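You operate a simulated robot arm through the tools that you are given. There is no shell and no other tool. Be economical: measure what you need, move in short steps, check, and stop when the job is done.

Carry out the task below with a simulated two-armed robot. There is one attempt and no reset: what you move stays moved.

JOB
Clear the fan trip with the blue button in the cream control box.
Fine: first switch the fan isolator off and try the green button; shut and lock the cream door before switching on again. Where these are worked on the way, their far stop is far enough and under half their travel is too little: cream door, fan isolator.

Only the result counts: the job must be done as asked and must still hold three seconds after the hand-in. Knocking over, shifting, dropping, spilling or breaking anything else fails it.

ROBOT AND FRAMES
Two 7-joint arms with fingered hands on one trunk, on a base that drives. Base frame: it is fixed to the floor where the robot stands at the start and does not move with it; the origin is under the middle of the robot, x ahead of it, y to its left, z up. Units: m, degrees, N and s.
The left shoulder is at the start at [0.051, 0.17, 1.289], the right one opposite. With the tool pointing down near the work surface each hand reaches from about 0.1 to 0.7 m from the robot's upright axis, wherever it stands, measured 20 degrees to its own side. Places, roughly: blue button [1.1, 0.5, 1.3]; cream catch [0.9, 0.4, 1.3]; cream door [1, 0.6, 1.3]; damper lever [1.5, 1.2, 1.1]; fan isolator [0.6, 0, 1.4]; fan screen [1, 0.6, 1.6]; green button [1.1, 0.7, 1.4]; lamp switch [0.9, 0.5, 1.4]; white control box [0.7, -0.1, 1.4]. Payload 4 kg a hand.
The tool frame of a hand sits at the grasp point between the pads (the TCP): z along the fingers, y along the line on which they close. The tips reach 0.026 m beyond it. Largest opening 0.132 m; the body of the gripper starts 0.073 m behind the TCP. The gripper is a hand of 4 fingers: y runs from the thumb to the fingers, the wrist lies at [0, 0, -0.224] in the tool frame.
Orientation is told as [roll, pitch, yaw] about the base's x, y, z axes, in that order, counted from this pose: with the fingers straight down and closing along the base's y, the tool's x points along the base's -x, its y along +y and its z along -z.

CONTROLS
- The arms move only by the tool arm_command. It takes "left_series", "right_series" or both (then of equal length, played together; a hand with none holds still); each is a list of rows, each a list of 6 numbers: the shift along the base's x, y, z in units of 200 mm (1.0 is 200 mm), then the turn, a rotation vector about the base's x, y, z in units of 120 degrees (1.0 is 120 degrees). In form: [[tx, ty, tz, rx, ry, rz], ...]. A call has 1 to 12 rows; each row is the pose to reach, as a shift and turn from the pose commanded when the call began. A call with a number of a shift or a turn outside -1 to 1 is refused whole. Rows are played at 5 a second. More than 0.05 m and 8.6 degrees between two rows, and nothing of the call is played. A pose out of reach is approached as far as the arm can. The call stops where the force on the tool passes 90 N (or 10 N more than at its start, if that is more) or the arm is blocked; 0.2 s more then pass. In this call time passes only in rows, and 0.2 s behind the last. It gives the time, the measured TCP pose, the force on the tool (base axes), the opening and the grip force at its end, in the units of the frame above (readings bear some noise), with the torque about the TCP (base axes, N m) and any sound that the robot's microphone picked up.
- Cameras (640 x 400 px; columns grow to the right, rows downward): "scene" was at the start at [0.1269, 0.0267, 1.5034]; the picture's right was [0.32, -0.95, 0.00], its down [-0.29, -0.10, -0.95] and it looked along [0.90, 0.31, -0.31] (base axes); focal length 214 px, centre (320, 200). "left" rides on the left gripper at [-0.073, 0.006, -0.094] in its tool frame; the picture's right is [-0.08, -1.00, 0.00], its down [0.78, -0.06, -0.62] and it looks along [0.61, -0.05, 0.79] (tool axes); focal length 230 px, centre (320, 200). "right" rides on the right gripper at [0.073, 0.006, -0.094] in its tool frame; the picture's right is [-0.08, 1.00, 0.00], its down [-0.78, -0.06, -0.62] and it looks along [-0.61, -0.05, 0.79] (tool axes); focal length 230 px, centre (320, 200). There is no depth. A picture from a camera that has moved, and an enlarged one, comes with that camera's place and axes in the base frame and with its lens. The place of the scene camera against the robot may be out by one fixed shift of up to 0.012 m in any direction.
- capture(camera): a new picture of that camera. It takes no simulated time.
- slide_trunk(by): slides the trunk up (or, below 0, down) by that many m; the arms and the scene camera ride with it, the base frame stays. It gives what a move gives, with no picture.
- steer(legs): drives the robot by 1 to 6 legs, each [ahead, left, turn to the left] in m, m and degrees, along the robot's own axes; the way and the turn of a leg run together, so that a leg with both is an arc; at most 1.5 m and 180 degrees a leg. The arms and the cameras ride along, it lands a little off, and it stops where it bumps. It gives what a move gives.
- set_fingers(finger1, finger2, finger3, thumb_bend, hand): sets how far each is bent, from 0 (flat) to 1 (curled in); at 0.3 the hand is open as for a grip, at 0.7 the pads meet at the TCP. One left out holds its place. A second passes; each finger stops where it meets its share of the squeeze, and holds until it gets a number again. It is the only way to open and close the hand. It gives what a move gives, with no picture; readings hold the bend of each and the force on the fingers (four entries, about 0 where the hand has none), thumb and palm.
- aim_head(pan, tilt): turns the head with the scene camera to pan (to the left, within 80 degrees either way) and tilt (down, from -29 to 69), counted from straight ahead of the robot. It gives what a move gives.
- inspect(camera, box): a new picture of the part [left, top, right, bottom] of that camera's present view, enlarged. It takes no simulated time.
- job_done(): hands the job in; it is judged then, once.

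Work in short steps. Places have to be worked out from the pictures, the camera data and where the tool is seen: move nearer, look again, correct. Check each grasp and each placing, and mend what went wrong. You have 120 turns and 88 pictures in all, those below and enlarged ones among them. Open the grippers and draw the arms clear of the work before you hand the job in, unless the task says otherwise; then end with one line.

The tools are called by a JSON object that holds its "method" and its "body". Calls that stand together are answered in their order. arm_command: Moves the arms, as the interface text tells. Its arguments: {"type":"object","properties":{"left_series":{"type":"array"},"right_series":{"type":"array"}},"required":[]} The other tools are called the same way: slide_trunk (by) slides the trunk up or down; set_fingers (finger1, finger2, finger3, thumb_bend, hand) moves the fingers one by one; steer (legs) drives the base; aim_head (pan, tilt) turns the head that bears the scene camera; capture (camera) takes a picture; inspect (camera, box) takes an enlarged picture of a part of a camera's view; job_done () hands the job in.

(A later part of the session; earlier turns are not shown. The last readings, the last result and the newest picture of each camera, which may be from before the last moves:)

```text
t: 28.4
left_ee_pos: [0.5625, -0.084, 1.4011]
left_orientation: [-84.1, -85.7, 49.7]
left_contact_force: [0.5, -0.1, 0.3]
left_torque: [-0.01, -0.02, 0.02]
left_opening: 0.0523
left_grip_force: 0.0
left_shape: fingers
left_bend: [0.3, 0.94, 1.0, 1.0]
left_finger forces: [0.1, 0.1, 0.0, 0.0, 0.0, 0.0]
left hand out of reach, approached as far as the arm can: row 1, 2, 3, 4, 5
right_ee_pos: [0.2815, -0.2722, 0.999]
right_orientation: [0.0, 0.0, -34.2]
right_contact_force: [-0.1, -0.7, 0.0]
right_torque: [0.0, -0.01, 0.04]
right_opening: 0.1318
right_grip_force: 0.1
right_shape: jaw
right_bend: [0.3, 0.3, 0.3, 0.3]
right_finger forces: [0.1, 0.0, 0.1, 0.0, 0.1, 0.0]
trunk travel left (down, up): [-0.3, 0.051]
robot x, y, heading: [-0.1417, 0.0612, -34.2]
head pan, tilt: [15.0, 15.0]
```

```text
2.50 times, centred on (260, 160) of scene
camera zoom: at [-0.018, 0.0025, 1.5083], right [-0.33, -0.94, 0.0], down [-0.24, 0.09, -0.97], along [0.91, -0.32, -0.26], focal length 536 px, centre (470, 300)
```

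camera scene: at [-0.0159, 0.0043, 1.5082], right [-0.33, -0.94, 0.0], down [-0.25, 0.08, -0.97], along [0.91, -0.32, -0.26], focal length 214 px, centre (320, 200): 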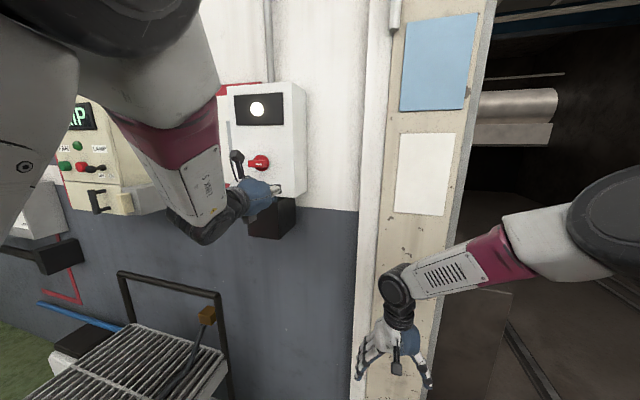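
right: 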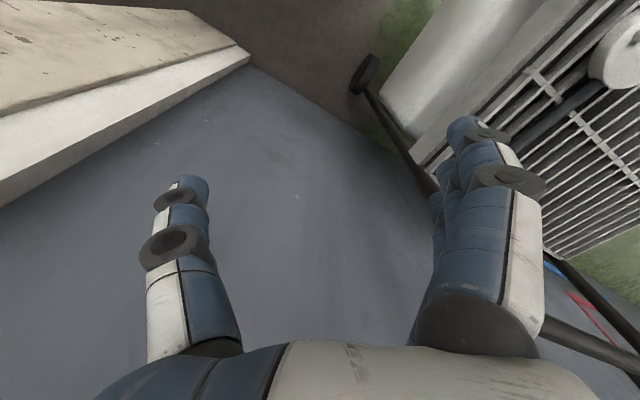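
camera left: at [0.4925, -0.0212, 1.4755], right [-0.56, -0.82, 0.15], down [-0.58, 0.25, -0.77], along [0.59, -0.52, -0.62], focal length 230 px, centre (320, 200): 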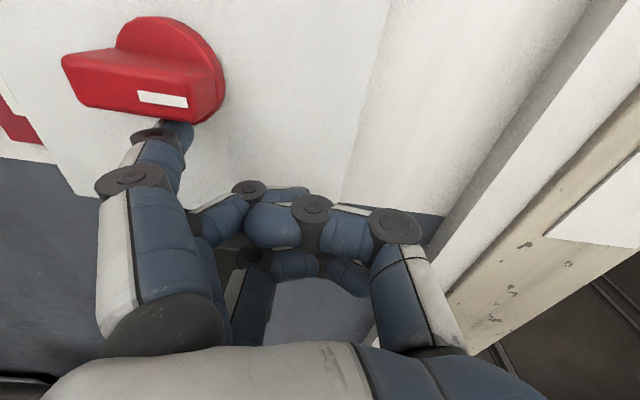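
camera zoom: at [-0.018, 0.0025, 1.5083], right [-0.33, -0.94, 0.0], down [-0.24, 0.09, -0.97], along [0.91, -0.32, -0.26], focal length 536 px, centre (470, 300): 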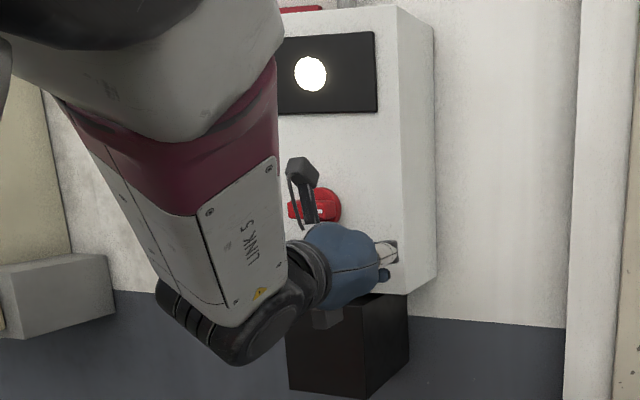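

The finger is under the bar, but the arm is cramped and has little lever. I back the robot 0.1 m from the wall and a bit to the right, then approach again.

{"method": "steer", "body": {"legs": [[-0.12, -0.05, 0]]}}

{"method": "arm_command", "body": {"left_series": [[0.05, 0, -0.03, 0, 0, 0], [0.1, 0, -0.06, 0, 0, 0]]}}

{"method": "capture", "body": {"camera": "left"}}

```text
t: 29.6
left_ee_pos: [0.4353, -0.0565, 1.395]
left_orientation: [-75.2, -85.8, 41.0]
left_contact_force: [-0.7, 0.0, -0.2]
left_torque: [0.04, -0.01, 0.03]
left_opening: 0.0522
left_grip_force: 0.1
left_shape: fingers
left_bend: [0.3, 0.94, 1.0, 1.0]
left_finger forces: [0.1, 0.0, 0.0, 0.0, 0.1, 0.0]
right_ee_pos: [0.1524, -0.246, 0.9998]
right_orientation: [-0.1, -0.1, -34.3]
right_contact_force: [-0.4, 0.1, 0.2]
right_torque: [0.01, -0.03, -0.01]
right_opening: 0.1321
right_grip_force: 0.1
right_shape: jaw
right_bend: [0.3, 0.3, 0.3, 0.3]
right_finger forces: [0.1, 0.0, 0.1, 0.1, 0.0, 0.1]
trunk travel left (down, up): [-0.3, 0.051]
robot x, y, heading: [-0.267, 0.0886, -34.4]
head pan, tilt: [15.0, 15.0]
```

```text
t: 30.2
left_ee_pos: [0.4583, -0.056, 1.3814]
left_orientation: [-74.9, -85.8, 40.6]
left_contact_force: [-0.8, 0.2, 0.7]
left_torque: [-0.03, 0.0, -0.01]
left_opening: 0.0523
left_grip_force: 0.1
left_shape: fingers
left_bend: [0.3, 0.94, 1.0, 1.0]
left_finger forces: [0.0, 0.1, 0.1, 0.0, 0.1, 0.1]
right_ee_pos: [0.1533, -0.2455, 1.0002]
right_orientation: [0.0, -0.1, -34.3]
right_contact_force: [-0.6, 0.2, 0.5]
right_torque: [0.02, 0.01, 0.03]
right_opening: 0.1315
right_grip_force: 0.1
right_shape: jaw
right_bend: [0.3, 0.3, 0.3, 0.3]
right_finger forces: [0.0, 0.0, 0.0, 0.0, 0.0, 0.0]
trunk travel left (down, up): [-0.3, 0.051]
robot x, y, heading: [-0.2663, 0.0875, -34.2]
head pan, tilt: [15.0, 15.0]
```

```text
56 pictures are left
camera left: at [0.3884, 0.0055, 1.4566], right [-0.55, -0.82, 0.15], down [-0.59, 0.26, -0.77], along [0.59, -0.51, -0.62], focal length 230 px, centre (320, 200)
```

left: 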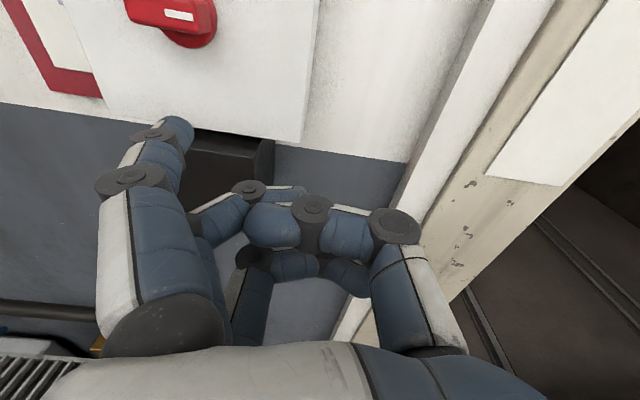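

Tip at about 0.11 m out, 4 cm right and 4.4 cm low. I move it in under the bar's right end.

{"method": "arm_command", "body": {"left_series": [[0.155, -0.067, 0.0, 0, 0, 0], [0.31, -0.133, 0.02, 0, 0, 0], [0.465, -0.2, 0.035, 0, 0, 0]]}}

{"method": "capture", "body": {"camera": "left"}}

```text
t: 31.1
left_ee_pos: [0.5529, -0.0977, 1.3864]
left_orientation: [-72.8, -85.8, 38.6]
left_contact_force: [0.4, 0.0, -0.2]
left_torque: [-0.04, 0.0, 0.0]
left_opening: 0.0525
left_grip_force: 0.0
left_shape: fingers
left_bend: [0.3, 0.94, 1.0, 1.0]
left_finger forces: [0.1, 0.1, 0.0, 0.0, 0.0, 0.1]
right_ee_pos: [0.1546, -0.245, 0.9985]
right_orientation: [0.1, 0.0, -34.4]
right_contact_force: [0.2, -0.3, -0.1]
right_torque: [0.0, 0.01, -0.01]
right_opening: 0.132
right_grip_force: 0.1
right_shape: jaw
right_bend: [0.3, 0.3, 0.3, 0.3]
right_finger forces: [0.0, 0.0, 0.0, 0.0, 0.1, 0.0]
trunk travel left (down, up): [-0.3, 0.051]
robot x, y, heading: [-0.2658, 0.0913, -34.3]
head pan, tilt: [15.0, 15.0]
```

```text
55 pictures are left
camera left: at [0.4821, -0.0359, 1.4617], right [-0.55, -0.82, 0.15], down [-0.59, 0.26, -0.77], along [0.59, -0.51, -0.63], focal length 230 px, centre (320, 200)
```

left: 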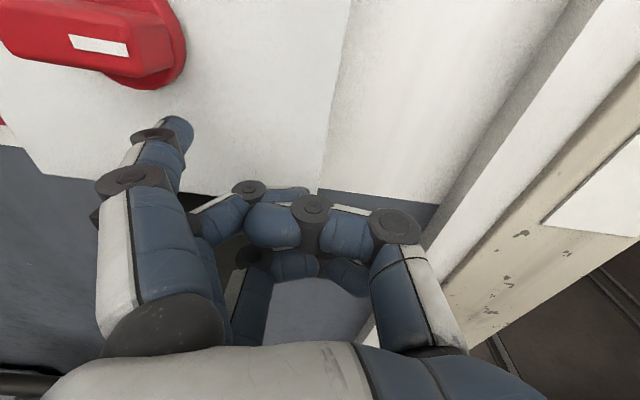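

The finger now sits below the bar's right end without strain. I sweep it in an arc: up, then left over the top, to turn the handle counter-clockwise.

{"method": "arm_command", "body": {"left_series": [[0.0087, 0.0122, 0.09, 0, 0, 0], [-0.0133, -0.0188, 0.16, 0, 0, 0], [-0.0121, -0.0171, 0.24, 0, 0, 0], [0, 0, 0.275, 0, 0, 0], [0.0202, 0.0286, 0.305, 0, 0, 0], [0.043, 0.061, 0.32, 0, 0, 0], [0.061, 0.086, 0.325, 0, 0, 0]]}}

{"method": "capture", "body": {"camera": "left"}}

{"method": "inspect", "body": {"camera": "scene", "box": [200, 80, 320, 240]}}

```text
t: 32.6
left_ee_pos: [0.5618, -0.0779, 1.4545]
left_orientation: [-74.8, -85.7, 40.6]
left_contact_force: [-0.8, -0.7, 1.0]
left_torque: [0.03, -0.07, -0.03]
left_opening: 0.0516
left_grip_force: 0.3
left_shape: fingers
left_bend: [0.31, 0.94, 1.0, 1.0]
left_finger forces: [0.7, 0.0, 0.0, 0.1, 0.0, 0.0]
right_ee_pos: [0.1533, -0.2464, 0.9992]
right_orientation: [-0.1, 0.0, -34.3]
right_contact_force: [0.5, 0.5, -0.7]
right_torque: [0.03, 0.02, -0.03]
right_opening: 0.1319
right_grip_force: 0.0
right_shape: jaw
right_bend: [0.3, 0.3, 0.3, 0.3]
right_finger forces: [0.1, 0.0, 0.0, 0.0, 0.1, 0.1]
trunk travel left (down, up): [-0.3, 0.051]
robot x, y, heading: [-0.2689, 0.0849, -34.1]
head pan, tilt: [15.0, 15.0]
```

```text
54 pictures are left
camera left: at [0.492, -0.0168, 1.5291], right [-0.55, -0.82, 0.15], down [-0.59, 0.26, -0.77], along [0.59, -0.51, -0.62], focal length 230 px, centre (320, 200)
```

left: 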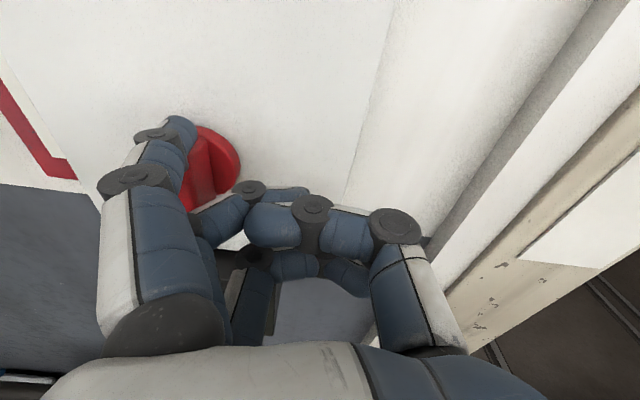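

```text
2.50 times, centred on (260, 160) of scene
camera zoom: at [-0.1463, 0.0295, 1.5083], right [-0.33, -0.94, 0.0], down [-0.24, 0.09, -0.97], along [0.91, -0.32, -0.26], focal length 536 px, centre (470, 300)
```

zoom: 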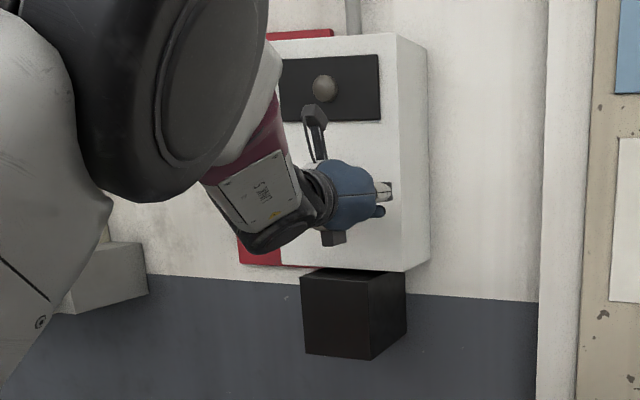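

The isolator lamp has gone dark and the bar looks upright. I withdraw the finger along the normal and check.

{"method": "arm_command", "body": {"left_series": [[-0.16, 0.1, 0, 0, 0, 0], [-0.33, 0.22, 0, 0, 0, 0], [-0.5, 0.34, 0, 0, 0, 0]]}}

{"method": "capture", "body": {"camera": "left"}}

```text
t: 33.5
left_ee_pos: [0.4567, -0.0095, 1.4543]
left_orientation: [-75.6, -85.8, 41.5]
left_contact_force: [-0.4, 0.3, -0.8]
left_torque: [0.03, -0.01, 0.02]
left_opening: 0.0527
left_grip_force: 0.0
left_shape: fingers
left_bend: [0.3, 0.94, 1.0, 1.0]
left_finger forces: [0.1, 0.0, 0.0, 0.1, 0.0, 0.1]
right_ee_pos: [0.1526, -0.2446, 1.0006]
right_orientation: [-0.1, -0.1, -34.3]
right_contact_force: [0.1, 0.4, 1.1]
right_torque: [-0.03, -0.03, 0.03]
right_opening: 0.1319
right_grip_force: 0.1
right_shape: jaw
right_bend: [0.3, 0.3, 0.3, 0.3]
right_finger forces: [0.0, 0.1, 0.0, 0.0, 0.0, 0.0]
trunk travel left (down, up): [-0.3, 0.051]
robot x, y, heading: [-0.2662, 0.0851, -34.2]
head pan, tilt: [15.0, 15.0]
```

```text
52 pictures are left
camera left: at [0.3884, 0.0522, 1.53], right [-0.55, -0.82, 0.15], down [-0.59, 0.26, -0.77], along [0.59, -0.51, -0.62], focal length 230 px, centre (320, 200)
```

left: 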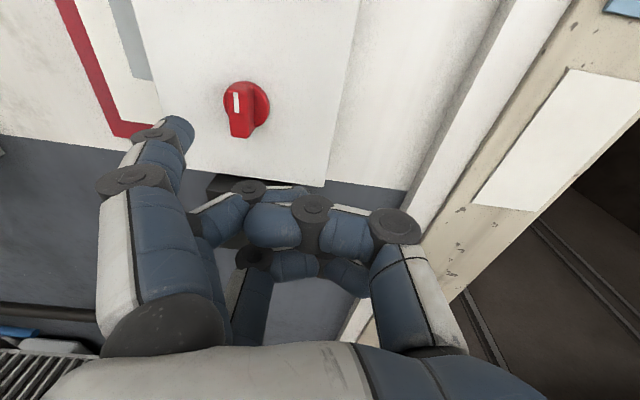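

The pointer is up and the isolator is off. For the drive to the cream box I raise the right hand above the cart and draw the left hand back.

{"method": "arm_command", "body": {"right_series": [[0, 0, 0.25, 0, 0, 0], [0, 0, 0.5, 0, 0, 0], [0, 0, 0.75, 0, 0, 0], [0, 0, 1.0, 0, 0, 0]], "left_series": [[-0.12, 0.085, 0, 0, 0, 0], [-0.24, 0.17, 0, 0, 0, 0], [-0.36, 0.255, 0, 0, 0, 0], [-0.48, 0.34, 0, 0, 0, 0]]}}

{"method": "steer", "body": {"legs": [[0, 0.4, 0]]}}

{"method": "aim_head", "body": {"pan": 35, "tilt": 25}}

{"method": "capture", "body": {"camera": "scene"}}

```text
t: 34.5
left_ee_pos: [0.3796, 0.0759, 1.4433]
left_orientation: [-82.6, -81.5, 48.7]
left_contact_force: [-0.1, 0.3, -1.1]
left_torque: [0.0, -0.01, 0.01]
left_opening: 0.0524
left_grip_force: 0.1
left_shape: fingers
left_bend: [0.3, 0.94, 1.0, 1.0]
left_finger forces: [0.0, 0.0, 0.0, 0.0, 0.0, 0.0]
left hand out of reach, approached as far as the arm can: row 4
right_ee_pos: [0.1526, -0.244, 1.1994]
right_orientation: [-0.1, 0.0, -34.2]
right_contact_force: [0.5, -0.1, 0.1]
right_torque: [-0.02, 0.0, 0.04]
right_opening: 0.1319
right_grip_force: 0.0
right_shape: jaw
right_bend: [0.3, 0.3, 0.3, 0.3]
right_finger forces: [0.0, 0.0, 0.1, 0.1, 0.1, 0.0]
trunk travel left (down, up): [-0.3, 0.051]
robot x, y, heading: [-0.2683, 0.0876, -34.1]
head pan, tilt: [15.0, 15.0]
```

```text
t: 37.0
left_ee_pos: [0.6062, 0.4042, 1.4432]
left_orientation: [-81.9, -81.7, 48.4]
left_contact_force: [-0.5, -0.3, 0.5]
left_torque: [0.0, -0.01, -0.02]
left_opening: 0.052
left_grip_force: 0.0
left_shape: fingers
left_bend: [0.3, 0.94, 1.0, 1.0]
left_finger forces: [0.0, 0.0, 0.1, 0.0, 0.0, 0.0]
right_ee_pos: [0.3789, 0.0855, 1.2009]
right_orientation: [0.0, -0.1, -34.4]
right_contact_force: [0.8, 0.8, 0.5]
right_torque: [-0.01, -0.01, 0.03]
right_opening: 0.132
right_grip_force: 0.0
right_shape: jaw
right_bend: [0.3, 0.3, 0.3, 0.3]
right_finger forces: [0.0, 0.1, 0.1, 0.1, 0.0, 0.1]
trunk travel left (down, up): [-0.3, 0.051]
robot x, y, heading: [-0.0385, 0.4188, -34.6]
head pan, tilt: [15.0, 15.0]
```

```text
t: 37.8
left_ee_pos: [0.6074, 0.4059, 1.4428]
left_orientation: [-82.1, -81.6, 48.5]
left_contact_force: [0.0, 0.1, 0.8]
left_torque: [-0.02, 0.01, -0.01]
left_opening: 0.0525
left_grip_force: 0.0
left_shape: fingers
left_bend: [0.3, 0.94, 1.0, 1.0]
left_finger forces: [0.0, 0.0, 0.1, 0.0, 0.0, 0.1]
right_ee_pos: [0.3791, 0.0845, 1.2005]
right_orientation: [0.1, 0.0, -34.4]
right_contact_force: [0.0, -0.2, 0.6]
right_torque: [-0.01, 0.02, 0.04]
right_opening: 0.1322
right_grip_force: 0.1
right_shape: jaw
right_bend: [0.3, 0.3, 0.3, 0.3]
right_finger forces: [0.0, 0.0, 0.0, 0.0, 0.1, 0.0]
trunk travel left (down, up): [-0.3, 0.051]
robot x, y, heading: [-0.0429, 0.4161, -34.5]
head pan, tilt: [35.0, 25.0]
```

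```text
51 pictures are left
camera scene: at [0.0846, 0.3896, 1.5123], right [-0.01, -1.0, 0.0], down [-0.22, 0.0, -0.98], along [0.98, -0.01, -0.22], focal length 214 px, centre (320, 200)
```

scene: 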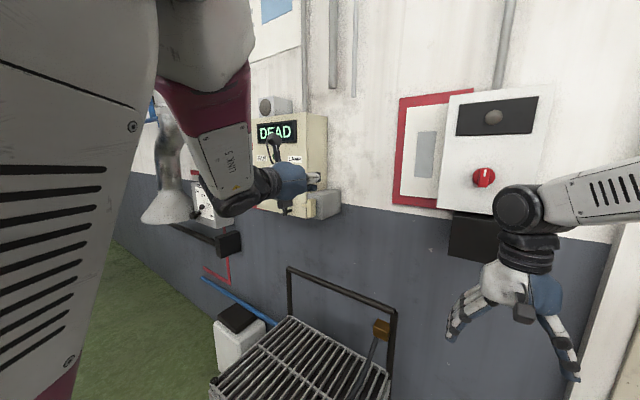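

The display now reads DEAD. I check the way to the left before the next slide.

{"method": "aim_head", "body": {"pan": 80, "tilt": 50}}

{"method": "capture", "body": {"camera": "scene"}}

```text
t: 38.9
left_ee_pos: [0.6062, 0.4062, 1.4431]
left_orientation: [-83.1, -81.3, 49.4]
left_contact_force: [-0.8, 0.1, -0.6]
left_torque: [0.03, 0.01, 0.05]
left_opening: 0.0523
left_grip_force: 0.1
left_shape: fingers
left_bend: [0.3, 0.94, 1.0, 1.0]
left_finger forces: [0.0, 0.0, 0.0, 0.0, 0.0, 0.1]
right_ee_pos: [0.3794, 0.0845, 1.2014]
right_orientation: [-0.1, 0.1, -34.4]
right_contact_force: [0.5, 0.4, -0.4]
right_torque: [0.02, 0.01, 0.02]
right_opening: 0.1318
right_grip_force: 0.0
right_shape: jaw
right_bend: [0.3, 0.3, 0.3, 0.3]
right_finger forces: [0.0, 0.0, 0.1, 0.1, 0.1, 0.1]
trunk travel left (down, up): [-0.3, 0.051]
robot x, y, heading: [-0.042, 0.4163, -34.4]
head pan, tilt: [80.0, 50.0]
```

```text
50 pictures are left
camera scene: at [0.0681, 0.4438, 1.5156], right [0.57, -0.82, 0.0], down [-0.15, -0.1, -0.98], along [0.81, 0.56, -0.18], focal length 214 px, centre (320, 200)
```

scene: 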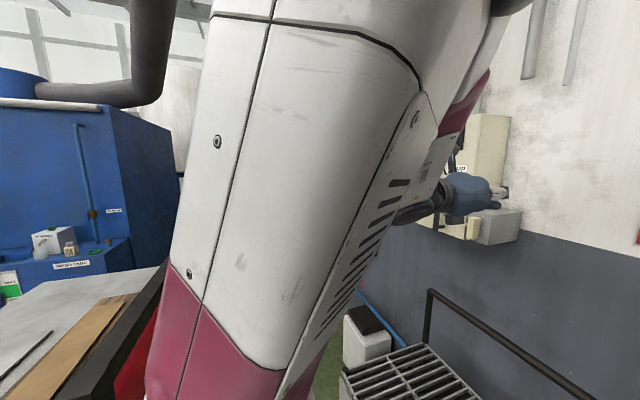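

The head is partly blocked by the left upper arm. The bench edge lies about 0.43 m behind the robot line, so the slide is clear; I go left by 0.36 m.

{"method": "aim_head", "body": {"pan": 30, "tilt": 15}}

{"method": "steer", "body": {"legs": [[0, 0.36, 0]]}}

{"method": "capture", "body": {"camera": "scene"}}

{"method": "capture", "body": {"camera": "left"}}

```text
t: 40.1
left_ee_pos: [0.6074, 0.4051, 1.4424]
left_orientation: [-82.0, -81.3, 48.3]
left_contact_force: [-0.4, 0.5, 1.0]
left_torque: [0.02, 0.02, -0.02]
left_opening: 0.0522
left_grip_force: 0.1
left_shape: fingers
left_bend: [0.3, 0.94, 1.0, 1.0]
left_finger forces: [0.1, 0.0, 0.1, 0.0, 0.0, 0.1]
right_ee_pos: [0.379, 0.0839, 1.2008]
right_orientation: [0.0, 0.0, -34.4]
right_contact_force: [0.2, 1.0, 0.2]
right_torque: [0.0, -0.01, -0.02]
right_opening: 0.1319
right_grip_force: 0.2
right_shape: jaw
right_bend: [0.3, 0.3, 0.3, 0.3]
right_finger forces: [0.0, 0.0, 0.0, 0.0, 0.0, 0.0]
trunk travel left (down, up): [-0.3, 0.051]
robot x, y, heading: [-0.0395, 0.4203, -34.3]
head pan, tilt: [30.0, 15.0]
```

```text
t: 42.4
left_ee_pos: [0.8113, 0.7086, 1.4428]
left_orientation: [-82.2, -81.5, 48.7]
left_contact_force: [-0.2, 0.0, 0.3]
left_torque: [0.02, 0.0, -0.01]
left_opening: 0.0525
left_grip_force: 0.2
left_shape: fingers
left_bend: [0.3, 0.94, 1.0, 1.0]
left_finger forces: [0.0, 0.0, 0.0, 0.0, 0.1, 0.0]
right_ee_pos: [0.5851, 0.3864, 1.2007]
right_orientation: [0.0, 0.0, -34.2]
right_contact_force: [-0.1, -0.7, 0.6]
right_torque: [-0.04, -0.03, 0.02]
right_opening: 0.1319
right_grip_force: 0.0
right_shape: jaw
right_bend: [0.3, 0.3, 0.3, 0.3]
right_finger forces: [0.0, 0.1, 0.0, 0.0, 0.1, 0.1]
trunk travel left (down, up): [-0.3, 0.051]
robot x, y, heading: [0.1663, 0.7152, -34.2]
head pan, tilt: [30.0, 15.0]
```

```text
49 pictures are left
camera scene: at [0.2891, 0.6879, 1.5134], right [-0.03, -1.0, 0.0], down [-0.21, 0.01, -0.98], along [0.98, -0.03, -0.21], focal length 214 px, centre (320, 200)
```

scene: 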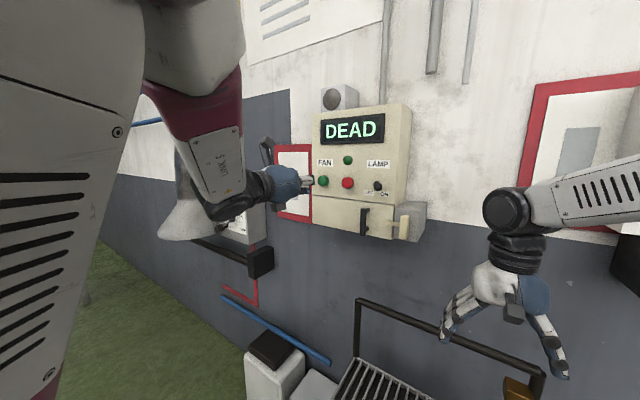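

```text
48 pictures are left
camera left: at [0.7438, 0.7734, 1.517], right [-0.53, -0.82, 0.22], down [-0.62, 0.2, -0.75], along [0.57, -0.54, -0.62], focal length 230 px, centre (320, 200)
```

left: 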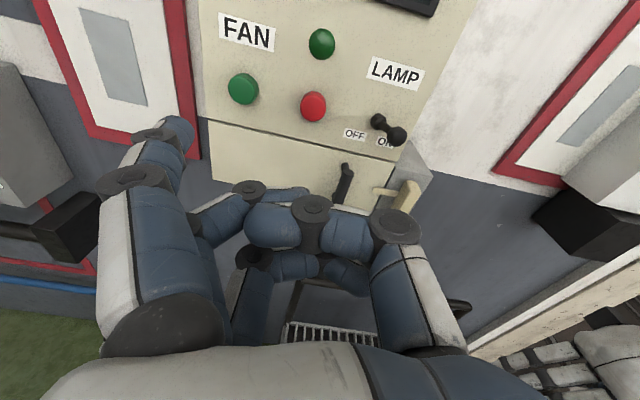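

The display is DEAD and the box is clearly in view: green button at about (1.096, 0.651, 1.407), handle (0.96, 0.527, 1.303), catch (0.907, 0.411, 1.292). I bring the fingertip 5 cm in front of the green button, yawed so that the finger leads.

{"method": "arm_command", "body": {"left_series": [[0.17, -0.064, -0.06, 0.0116, -0.008, -0.02], [0.34, -0.128, -0.12, 0.023, -0.016, -0.04], [0.51, -0.19, -0.18, 0.035, -0.025, -0.06], [0.68, -0.255, -0.24, 0.046, -0.033, -0.08], [0.857, -0.318, -0.3, 0.058, -0.041, -0.1]]}}

{"method": "capture", "body": {"camera": "left"}}

{"method": "inspect", "body": {"camera": "scene", "box": [270, 90, 450, 250]}}

```text
t: 43.6
left_ee_pos: [0.9847, 0.6462, 1.3833]
left_orientation: [-0.8, -88.2, -44.5]
left_contact_force: [0.3, 0.3, -0.3]
left_torque: [-0.03, 0.0, -0.01]
left_opening: 0.0525
left_grip_force: 0.0
left_shape: fingers
left_bend: [0.3, 0.94, 1.0, 1.0]
left_finger forces: [0.1, 0.0, 0.1, 0.0, 0.1, 0.0]
right_ee_pos: [0.5856, 0.3875, 1.1989]
right_orientation: [-0.2, 0.0, -34.2]
right_contact_force: [0.0, -0.4, -1.2]
right_torque: [0.03, 0.04, -0.03]
right_opening: 0.1319
right_grip_force: 0.0
right_shape: jaw
right_bend: [0.3, 0.3, 0.3, 0.3]
right_finger forces: [0.1, 0.1, 0.1, 0.0, 0.1, 0.0]
trunk travel left (down, up): [-0.3, 0.051]
robot x, y, heading: [0.1633, 0.7168, -34.0]
head pan, tilt: [30.0, 15.0]
```

```text
47 pictures are left
camera left: at [0.9249, 0.7156, 1.4604], right [-0.71, -0.7, 0.08], down [-0.49, 0.41, -0.77], along [0.51, -0.58, -0.64], focal length 230 px, centre (320, 200)
```

left: 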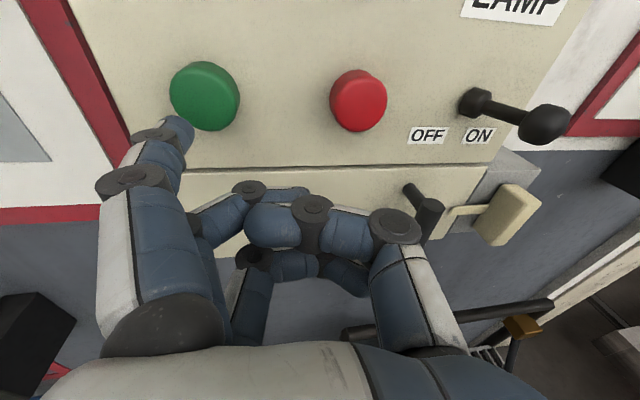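

```text
2.50 times, centred on (360, 170) of scene
camera zoom: at [0.2906, 0.6841, 1.5081], right [-0.07, -1.0, 0.0], down [-0.26, 0.02, -0.97], along [0.96, -0.07, -0.26], focal length 536 px, centre (220, 275)
```

zoom: 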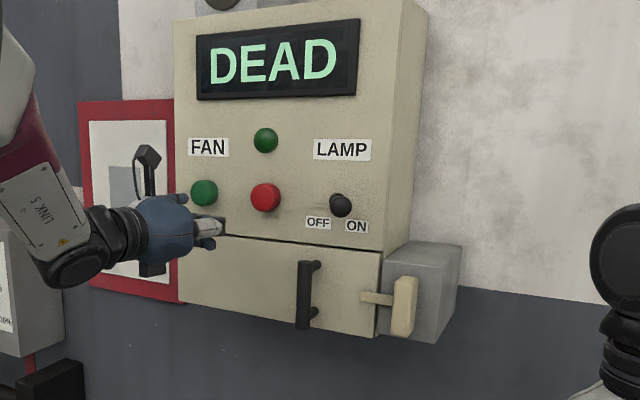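

Tip is aligned about 5 cm out from the green button. I press straight in.

{"method": "arm_command", "body": {"left_series": [[0.08, -0.058, 0.005, 0, 0, 0], [0.16, -0.115, 0.01, 0, 0, 0], [0.2, -0.145, 0.01, 0, 0, 0], [0.235, -0.17, 0.01, 0, 0, 0]]}}

{"method": "capture", "body": {"camera": "left"}}

```text
t: 44.6
left_ee_pos: [1.0195, 0.6161, 1.3926]
left_orientation: [4.1, -88.6, -49.1]
left_contact_force: [-93.9, 41.2, -8.2]
left_torque: [-1.42, -1.59, 8.01]
left_opening: 0.0567
left_grip_force: 49.5
left_shape: fingers
left_bend: [0.5, 0.94, 1.0, 1.0]
left_finger forces: [100.6, 0.0, 0.0, 0.1, 0.1, 0.0]
right_ee_pos: [0.5765, 0.3905, 1.2043]
right_orientation: [0.1, -0.5, -34.1]
right_contact_force: [1.5, -0.6, -0.7]
right_torque: [0.02, 0.11, 0.02]
right_opening: 0.1316
right_grip_force: 0.0
right_shape: jaw
right_bend: [0.3, 0.3, 0.3, 0.3]
right_finger forces: [0.0, 0.1, 0.0, 0.0, 0.0, 0.0]
trunk travel left (down, up): [-0.3, 0.051]
robot x, y, heading: [0.1599, 0.7199, -34.0]
head pan, tilt: [30.0, 15.0]
heard: click
```

```text
45 pictures are left
camera left: at [0.959, 0.6862, 1.4683], right [-0.71, -0.7, 0.08], down [-0.49, 0.41, -0.77], along [0.51, -0.58, -0.63], focal length 230 px, centre (320, 200)
```

left: 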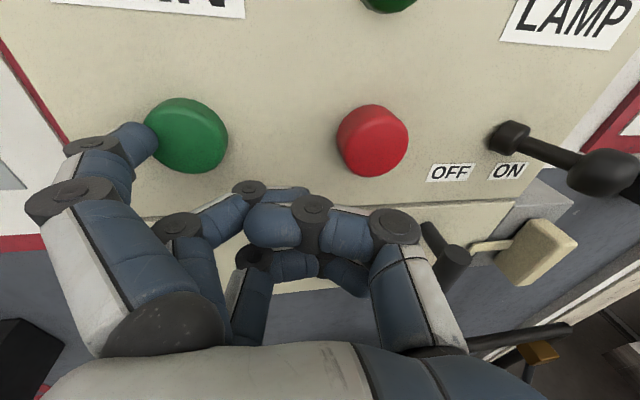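

A click was heard and the button was pressed hard enough. I back off along the normal straight away.

{"method": "arm_command", "body": {"left_series": [[-0.12, 0.085, 0, 0, 0, 0], [-0.24, 0.17, 0, 0, 0, 0], [-0.36, 0.255, 0, 0, 0, 0]]}}

{"method": "inspect", "body": {"camera": "scene", "box": [290, 90, 440, 250]}}

{"method": "capture", "body": {"camera": "left"}}

```text
t: 45.4
left_ee_pos: [0.9591, 0.6612, 1.384]
left_orientation: [0.1, -88.2, -45.4]
left_contact_force: [-0.2, -0.2, 0.2]
left_torque: [0.04, 0.02, -0.02]
left_opening: 0.0525
left_grip_force: 0.0
left_shape: fingers
left_bend: [0.3, 0.94, 1.0, 1.0]
left_finger forces: [0.0, 0.1, 0.0, 0.1, 0.1, 0.0]
right_ee_pos: [0.5844, 0.3862, 1.2007]
right_orientation: [0.1, 0.0, -34.2]
right_contact_force: [0.2, 0.2, -0.2]
right_torque: [0.01, -0.01, -0.01]
right_opening: 0.1317
right_grip_force: 0.0
right_shape: jaw
right_bend: [0.3, 0.3, 0.3, 0.3]
right_finger forces: [0.0, 0.1, 0.1, 0.0, 0.0, 0.0]
trunk travel left (down, up): [-0.3, 0.051]
robot x, y, heading: [0.166, 0.7166, -34.1]
head pan, tilt: [30.0, 15.0]
```

```text
2.50 times, centred on (365, 170) of scene
camera zoom: at [0.2895, 0.684, 1.5082], right [-0.07, -1.0, 0.0], down [-0.26, 0.02, -0.97], along [0.96, -0.07, -0.26], focal length 536 px, centre (208, 275)
```

zoom: 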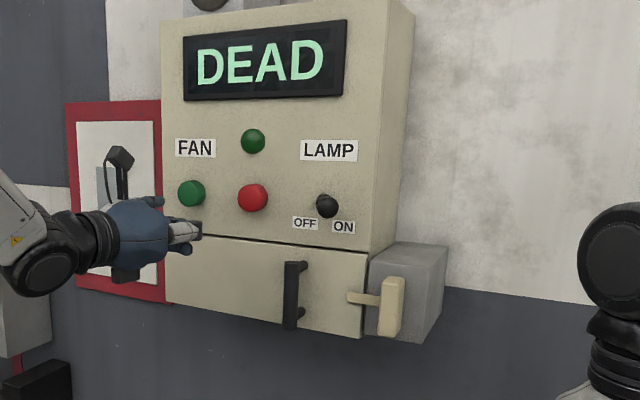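

```text
43 pictures are left
camera left: at [0.8991, 0.7301, 1.4607], right [-0.71, -0.7, 0.08], down [-0.49, 0.41, -0.77], along [0.51, -0.58, -0.64], focal length 230 px, centre (320, 200)
```

left: 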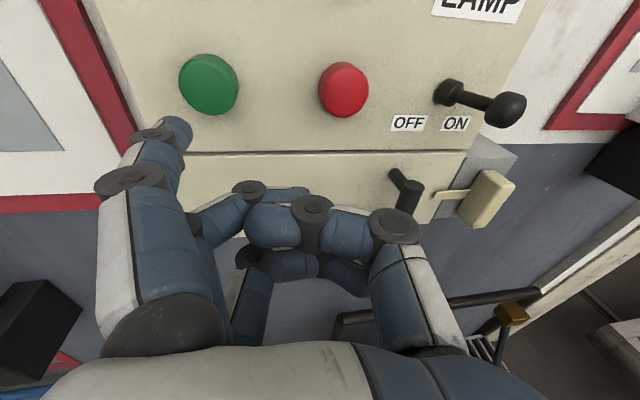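

Still DEAD, so the try is done. I zoom in on the catch to see how it works.

{"method": "inspect", "body": {"camera": "left", "box": [370, 110, 550, 250]}}

{"method": "inspect", "body": {"camera": "scene", "box": [370, 180, 440, 240]}}

```text
2.86 times, centred on (460, 180) of left
camera zoom: at [0.8991, 0.7301, 1.4607], right [-0.71, -0.7, 0.08], down [-0.49, 0.41, -0.77], along [0.51, -0.58, -0.64], focal length 657 px, centre (-80, 257)
```

zoom: 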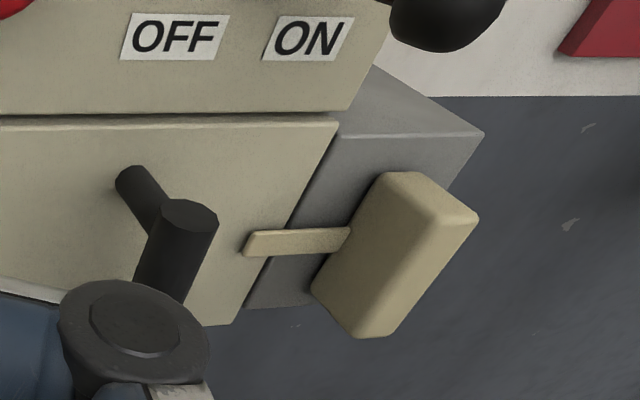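

```text
6.67 times, centred on (405, 210) of scene
camera zoom: at [0.2895, 0.684, 1.5082], right [-0.07, -1.0, 0.0], down [-0.26, 0.02, -0.97], along [0.96, -0.07, -0.26], focal length 1430 px, centre (-247, 133)
```

zoom: 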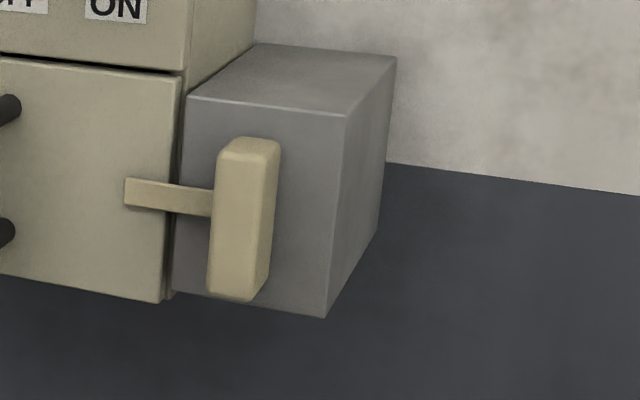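

It is a sliding bolt: a slab on the grey box at about (0.898, 0.411, 1.294) that slides right to free the door. I open the left hand, bring it in front of the slab with fingers either side, and move the right hand out of the way.

{"method": "set_fingers", "body": {"hand": "left", "finger1": 0.3, "finger2": 0.3, "finger3": 0.3, "thumb_bend": 0.3}}

{"method": "arm_command", "body": {"left_series": [[-0.119, -0.1, -0.075, 0, 0, 0.014], [-0.238, -0.25, -0.15, 0, 0, 0.028], [-0.357, -0.43, -0.225, 0, 0, 0.042], [-0.476, -0.61, -0.3, 0, 0, 0.056], [-0.595, -0.79, -0.375, 0, 0, 0.07], [-0.715, -0.96, -0.45, 0, 0, 0.084]], "right_series": [[-0.08, -0.1, 0, 0, 0, 0], [-0.16, -0.2, 0, 0, 0, 0], [-0.24, -0.3, 0, 0, 0, 0], [-0.32, -0.4, 0, 0, 0, 0], [-0.4, -0.5, 0, 0, 0, 0], [-0.48, -0.6, 0, 0, 0, 0]]}}

{"method": "capture", "body": {"camera": "left"}}

```text
t: 46.4
left_ee_pos: [0.9582, 0.6605, 1.3836]
left_orientation: [-0.4, -88.2, -44.8]
left_contact_force: [0.1, -0.6, 0.1]
left_torque: [0.01, 0.0, -0.02]
left_opening: 0.1363
left_grip_force: 0.1
left_shape: fingers
left_bend: [0.3, 0.3, 0.3, 0.3]
left_finger forces: [0.0, 0.1, 0.0, 0.0, 0.0, 0.0]
right_ee_pos: [0.584, 0.3869, 1.2002]
right_orientation: [0.0, 0.0, -34.3]
right_contact_force: [-0.3, -0.4, 0.9]
right_torque: [0.03, 0.0, 0.01]
right_opening: 0.1319
right_grip_force: 0.2
right_shape: jaw
right_bend: [0.3, 0.3, 0.3, 0.3]
right_finger forces: [0.0, 0.0, 0.0, 0.0, 0.0, 0.1]
trunk travel left (down, up): [-0.3, 0.051]
robot x, y, heading: [0.1686, 0.7147, -33.9]
head pan, tilt: [30.0, 15.0]
```

```text
t: 48.0
left_ee_pos: [0.8851, 0.5546, 1.3403]
left_orientation: [-41.4, -83.8, 5.7]
left_contact_force: [0.4, -0.2, -0.1]
left_torque: [0.04, 0.0, -0.06]
left_opening: 0.1363
left_grip_force: 0.0
left_shape: fingers
left_bend: [0.3, 0.3, 0.3, 0.3]
left_finger forces: [0.1, 0.0, 0.0, 0.0, 0.0, 0.0]
left hand out of reach, approached as far as the arm can: row 4, 5, 6
right_ee_pos: [0.4884, 0.2667, 1.2003]
right_orientation: [0.0, 0.0, -34.2]
right_contact_force: [-0.5, 0.2, 0.0]
right_torque: [-0.02, 0.0, -0.05]
right_opening: 0.132
right_grip_force: 0.1
right_shape: jaw
right_bend: [0.3, 0.3, 0.3, 0.3]
right_finger forces: [0.0, 0.0, 0.0, 0.1, 0.1, 0.0]
trunk travel left (down, up): [-0.3, 0.051]
robot x, y, heading: [0.1664, 0.7167, -34.0]
head pan, tilt: [30.0, 15.0]
stopped in row 6 (left hand): the arm was blocked; the commanded pose is now the measured one
```

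```text
40 pictures are left
camera left: at [0.8213, 0.6156, 1.4213], right [-0.57, -0.81, 0.15], down [-0.62, 0.3, -0.72], along [0.54, -0.51, -0.67], focal length 230 px, centre (320, 200)
```

left: 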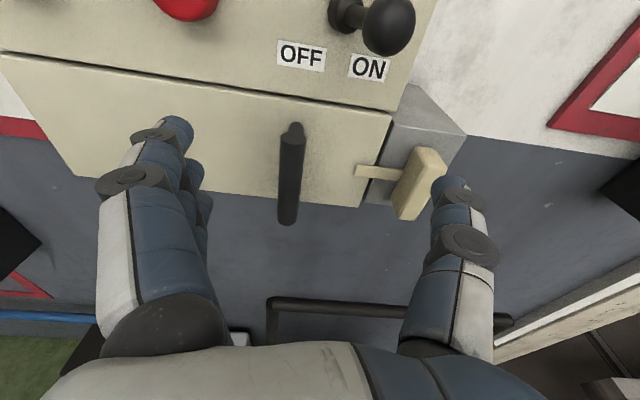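

The left arm does not fold that far inward. I shift the robot back a bit and 0.2 m to the right so the slab lies further to its left.

{"method": "steer", "body": {"legs": [[-0.05, 0, 0], [0, -0.2, 0]]}}

{"method": "capture", "body": {"camera": "left"}}

```text
t: 50.1
left_ee_pos: [0.7289, 0.4139, 1.3407]
left_orientation: [-40.5, -83.7, 4.7]
left_contact_force: [-0.4, -0.3, 0.2]
left_torque: [0.01, 0.01, 0.02]
left_opening: 0.1364
left_grip_force: 0.0
left_shape: fingers
left_bend: [0.3, 0.3, 0.3, 0.3]
left_finger forces: [0.0, 0.1, 0.1, 0.0, 0.0, 0.1]
right_ee_pos: [0.3341, 0.1257, 1.2008]
right_orientation: [0.0, -0.1, -34.4]
right_contact_force: [-0.1, -0.3, -0.6]
right_torque: [0.03, 0.0, 0.0]
right_opening: 0.1321
right_grip_force: 0.0
right_shape: jaw
right_bend: [0.3, 0.3, 0.3, 0.3]
right_finger forces: [0.1, 0.0, 0.0, 0.1, 0.0, 0.1]
trunk travel left (down, up): [-0.3, 0.051]
robot x, y, heading: [0.0068, 0.5816, -34.2]
head pan, tilt: [30.0, 15.0]
```

```text
39 pictures are left
camera left: at [0.665, 0.4742, 1.4216], right [-0.57, -0.81, 0.15], down [-0.62, 0.31, -0.72], along [0.54, -0.51, -0.67], focal length 230 px, centre (320, 200)
```

left: 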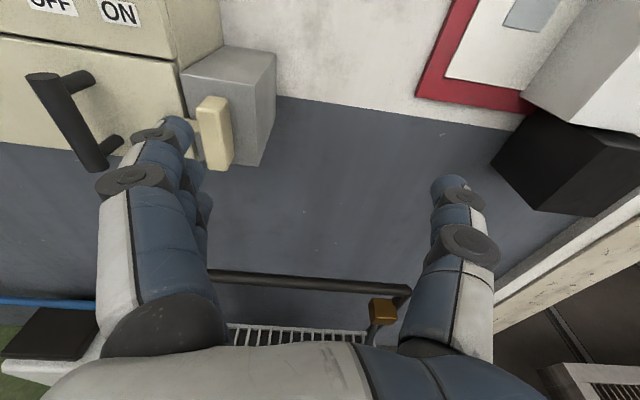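

The slab is confirmed at about (0.899, 0.415, 1.294). I move to 8 cm in front of it, straightening the hand.

{"method": "arm_command", "body": {"left_series": [[0.13, 0.08, -0.06, 0.001, -0.013, 0], [0.26, 0.16, -0.12, 0.002, -0.026, 0], [0.4, 0.2, -0.18, 0.004, -0.04, 0], [0.525, 0.235, -0.235, 0.005, -0.053, 0]]}}

{"method": "capture", "body": {"camera": "left"}}

```text
t: 51.1
left_ee_pos: [0.8332, 0.4619, 1.2909]
left_orientation: [93.9, -89.9, -129.8]
left_contact_force: [0.0, -0.2, 0.5]
left_torque: [0.0, -0.03, -0.01]
left_opening: 0.1363
left_grip_force: 0.1
left_shape: fingers
left_bend: [0.3, 0.3, 0.3, 0.3]
left_finger forces: [0.0, 0.0, 0.0, 0.1, 0.0, 0.0]
right_ee_pos: [0.3334, 0.1269, 1.2009]
right_orientation: [0.1, 0.0, -34.3]
right_contact_force: [0.0, 0.7, -1.0]
right_torque: [0.0, -0.02, 0.0]
right_opening: 0.1319
right_grip_force: 0.0
right_shape: jaw
right_bend: [0.3, 0.3, 0.3, 0.3]
right_finger forces: [0.0, 0.0, 0.1, 0.0, 0.0, 0.1]
trunk travel left (down, up): [-0.3, 0.051]
robot x, y, heading: [0.0084, 0.5839, -34.4]
head pan, tilt: [30.0, 15.0]
```

```text
38 pictures are left
camera left: at [0.7615, 0.5224, 1.3669], right [-0.58, -0.81, 0.08], down [-0.53, 0.31, -0.79], along [0.61, -0.5, -0.61], focal length 230 px, centre (320, 200)
```

left: 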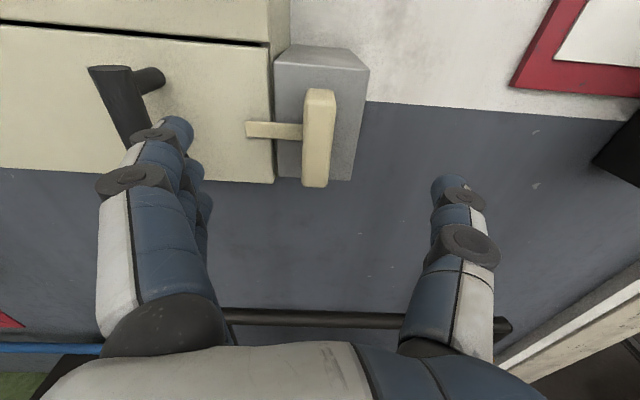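

The slab is centred between the fingers. I advance 6.8 cm and close on it.

{"method": "arm_command", "body": {"left_series": [[0.1, -0.07, 0, 0, 0, 0], [0.2, -0.14, 0, 0, 0, 0], [0.277, -0.197, 0, 0, 0, 0]]}}

{"method": "set_fingers", "body": {"hand": "left", "finger1": 0.7, "finger2": 0.7, "finger3": 0.7, "thumb_bend": 0.7}}

{"method": "capture", "body": {"camera": "left"}}

```text
t: 52.0
left_ee_pos: [0.8871, 0.4222, 1.2933]
left_orientation: [90.6, -89.8, -126.4]
left_contact_force: [0.1, -0.1, 0.2]
left_torque: [-0.01, 0.02, -0.05]
left_opening: 0.136
left_grip_force: 0.1
left_shape: fingers
left_bend: [0.3, 0.3, 0.3, 0.3]
left_finger forces: [0.0, 0.0, 0.1, 0.0, 0.1, 0.0]
right_ee_pos: [0.3355, 0.1265, 1.2]
right_orientation: [0.0, 0.0, -34.3]
right_contact_force: [0.5, -1.0, -0.3]
right_torque: [0.01, 0.02, 0.03]
right_opening: 0.1318
right_grip_force: 0.0
right_shape: jaw
right_bend: [0.3, 0.3, 0.3, 0.3]
right_finger forces: [0.1, 0.0, 0.1, 0.0, 0.0, 0.0]
trunk travel left (down, up): [-0.3, 0.051]
robot x, y, heading: [0.009, 0.5803, -34.2]
head pan, tilt: [30.0, 15.0]
```

```text
t: 53.0
left_ee_pos: [0.8887, 0.4262, 1.2942]
left_orientation: [179.1, -90.0, 145.3]
left_contact_force: [-2.9, 15.5, -1.5]
left_torque: [0.03, 0.0, 1.02]
left_opening: 0.027
left_grip_force: 14.9
left_shape: fingers
left_bend: [0.65, 0.45, 0.65, 0.67]
left_finger forces: [5.1, 13.3, 5.3, 0.0, 6.1, 0.1]
right_ee_pos: [0.3331, 0.13, 1.2021]
right_orientation: [-0.1, -0.1, -34.2]
right_contact_force: [-0.3, 0.0, -0.6]
right_torque: [0.02, -0.02, 0.03]
right_opening: 0.132
right_grip_force: 0.1
right_shape: jaw
right_bend: [0.3, 0.3, 0.3, 0.3]
right_finger forces: [0.1, 0.1, 0.1, 0.0, 0.0, 0.0]
trunk travel left (down, up): [-0.3, 0.051]
robot x, y, heading: [0.0122, 0.5832, -34.2]
head pan, tilt: [30.0, 15.0]
```

```text
37 pictures are left
camera left: at [0.8151, 0.4861, 1.3674], right [-0.58, -0.81, 0.08], down [-0.54, 0.31, -0.79], along [0.61, -0.5, -0.61], focal length 230 px, centre (320, 200)
```

left: 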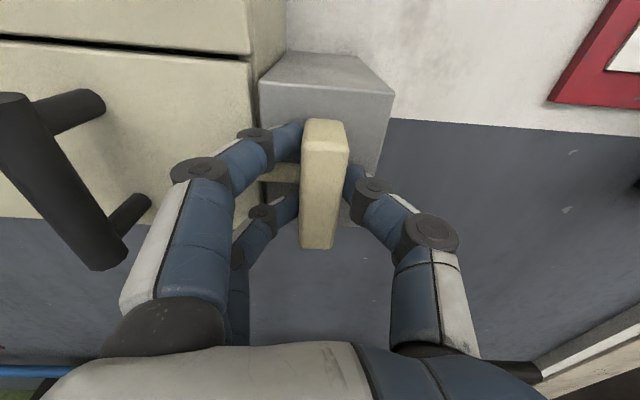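

The slab is gripped, 27 mm wide. I slide it to the right.

{"method": "arm_command", "body": {"left_series": [[-0.03, -0.042, 0, 0, 0, 0], [-0.06, -0.085, 0, 0, 0, 0], [-0.09, -0.127, 0, 0, 0, 0], [-0.12, -0.17, 0, 0, 0, 0], [-0.15, -0.21, 0, 0, 0, 0]]}}

{"method": "capture", "body": {"camera": "left"}}

```text
t: 54.1
left_ee_pos: [0.869, 0.4045, 1.295]
left_orientation: [-164.1, -89.7, 129.0]
left_contact_force: [0.5, 51.1, 3.8]
left_torque: [0.27, -0.21, 2.42]
left_opening: 0.0404
left_grip_force: 27.2
left_shape: fingers
left_bend: [0.54, 0.49, 0.49, 0.7]
left_finger forces: [16.3, 16.6, 21.1, 0.1, 0.0, 0.0]
left hand out of reach, approached as far as the arm can: row 5
right_ee_pos: [0.3337, 0.1352, 1.2053]
right_orientation: [-0.3, -0.2, -34.1]
right_contact_force: [-0.3, -0.8, -0.1]
right_torque: [0.01, -0.01, -0.02]
right_opening: 0.1321
right_grip_force: 0.1
right_shape: jaw
right_bend: [0.3, 0.3, 0.3, 0.3]
right_finger forces: [0.1, 0.0, 0.0, 0.0, 0.0, 0.0]
trunk travel left (down, up): [-0.3, 0.051]
robot x, y, heading: [0.0086, 0.5793, -34.4]
head pan, tilt: [30.0, 15.0]
```

```text
36 pictures are left
camera left: at [0.7953, 0.4631, 1.3692], right [-0.57, -0.82, 0.08], down [-0.54, 0.3, -0.79], along [0.62, -0.49, -0.61], focal length 230 px, centre (320, 200)
```

left: 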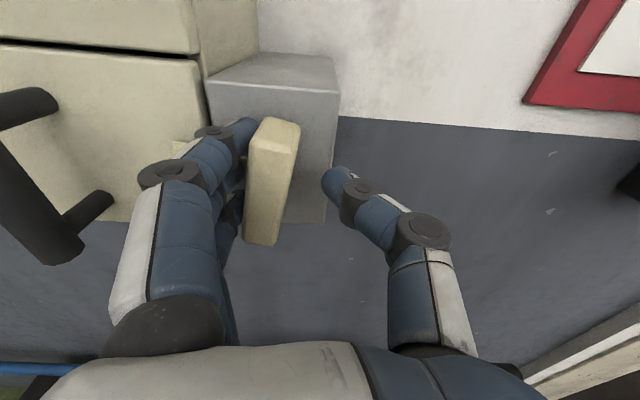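

There is 51 N of resistance and the slab appears tilted with the tongue raised, so it may be a turn catch. I release it and look.

{"method": "set_fingers", "body": {"hand": "left", "finger1": 0.3, "finger2": 0.3, "finger3": 0.3, "thumb_bend": 0.3}}

{"method": "arm_command", "body": {"left_series": [[-0.1, 0.07, 0, 0, 0, 0], [-0.2, 0.14, 0, 0, 0, 0], [-0.3, 0.21, 0, 0, 0, 0]]}}

{"method": "inspect", "body": {"camera": "left", "box": [190, 20, 390, 200]}}

```text
t: 55.1
left_ee_pos: [0.864, 0.3859, 1.2947]
left_orientation: [132.3, -89.8, -168.3]
left_contact_force: [-11.5, 2.5, -1.6]
left_torque: [-0.06, 0.11, 0.72]
left_opening: 0.1365
left_grip_force: 5.0
left_shape: fingers
left_bend: [0.3, 0.31, 0.3, 0.3]
left_finger forces: [0.0, 10.6, 0.1, 0.0, 0.0, 0.0]
right_ee_pos: [0.3328, 0.1263, 1.2018]
right_orientation: [0.0, -0.1, -34.2]
right_contact_force: [-0.7, 0.1, 0.4]
right_torque: [0.01, -0.01, 0.02]
right_opening: 0.1318
right_grip_force: 0.0
right_shape: jaw
right_bend: [0.3, 0.3, 0.3, 0.3]
right_finger forces: [0.1, 0.0, 0.0, 0.0, 0.0, 0.0]
trunk travel left (down, up): [-0.3, 0.051]
robot x, y, heading: [0.0095, 0.5807, -34.5]
head pan, tilt: [30.0, 15.0]
```

```text
t: 56.0
left_ee_pos: [0.8035, 0.4291, 1.2955]
left_orientation: [133.7, -89.9, -169.8]
left_contact_force: [0.1, 0.4, -0.9]
left_torque: [0.02, 0.01, 0.0]
left_opening: 0.1365
left_grip_force: 0.1
left_shape: fingers
left_bend: [0.3, 0.3, 0.3, 0.3]
left_finger forces: [0.0, 0.0, 0.0, 0.0, 0.1, 0.0]
right_ee_pos: [0.3342, 0.1276, 1.2012]
right_orientation: [0.0, 0.0, -34.3]
right_contact_force: [-0.4, 0.2, 0.0]
right_torque: [-0.03, -0.05, -0.03]
right_opening: 0.1318
right_grip_force: 0.1
right_shape: jaw
right_bend: [0.3, 0.3, 0.3, 0.3]
right_finger forces: [0.0, 0.0, 0.0, 0.1, 0.0, 0.0]
trunk travel left (down, up): [-0.3, 0.051]
robot x, y, heading: [0.0085, 0.5797, -34.2]
head pan, tilt: [30.0, 15.0]
```

```text
2.22 times, centred on (290, 110) of left
camera zoom: at [0.7321, 0.4891, 1.3699], right [-0.59, -0.81, 0.07], down [-0.53, 0.31, -0.79], along [0.61, -0.5, -0.61], focal length 511 px, centre (387, 400)
```

zoom: 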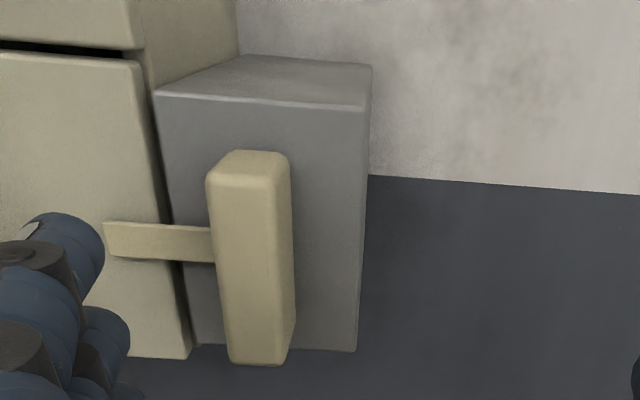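

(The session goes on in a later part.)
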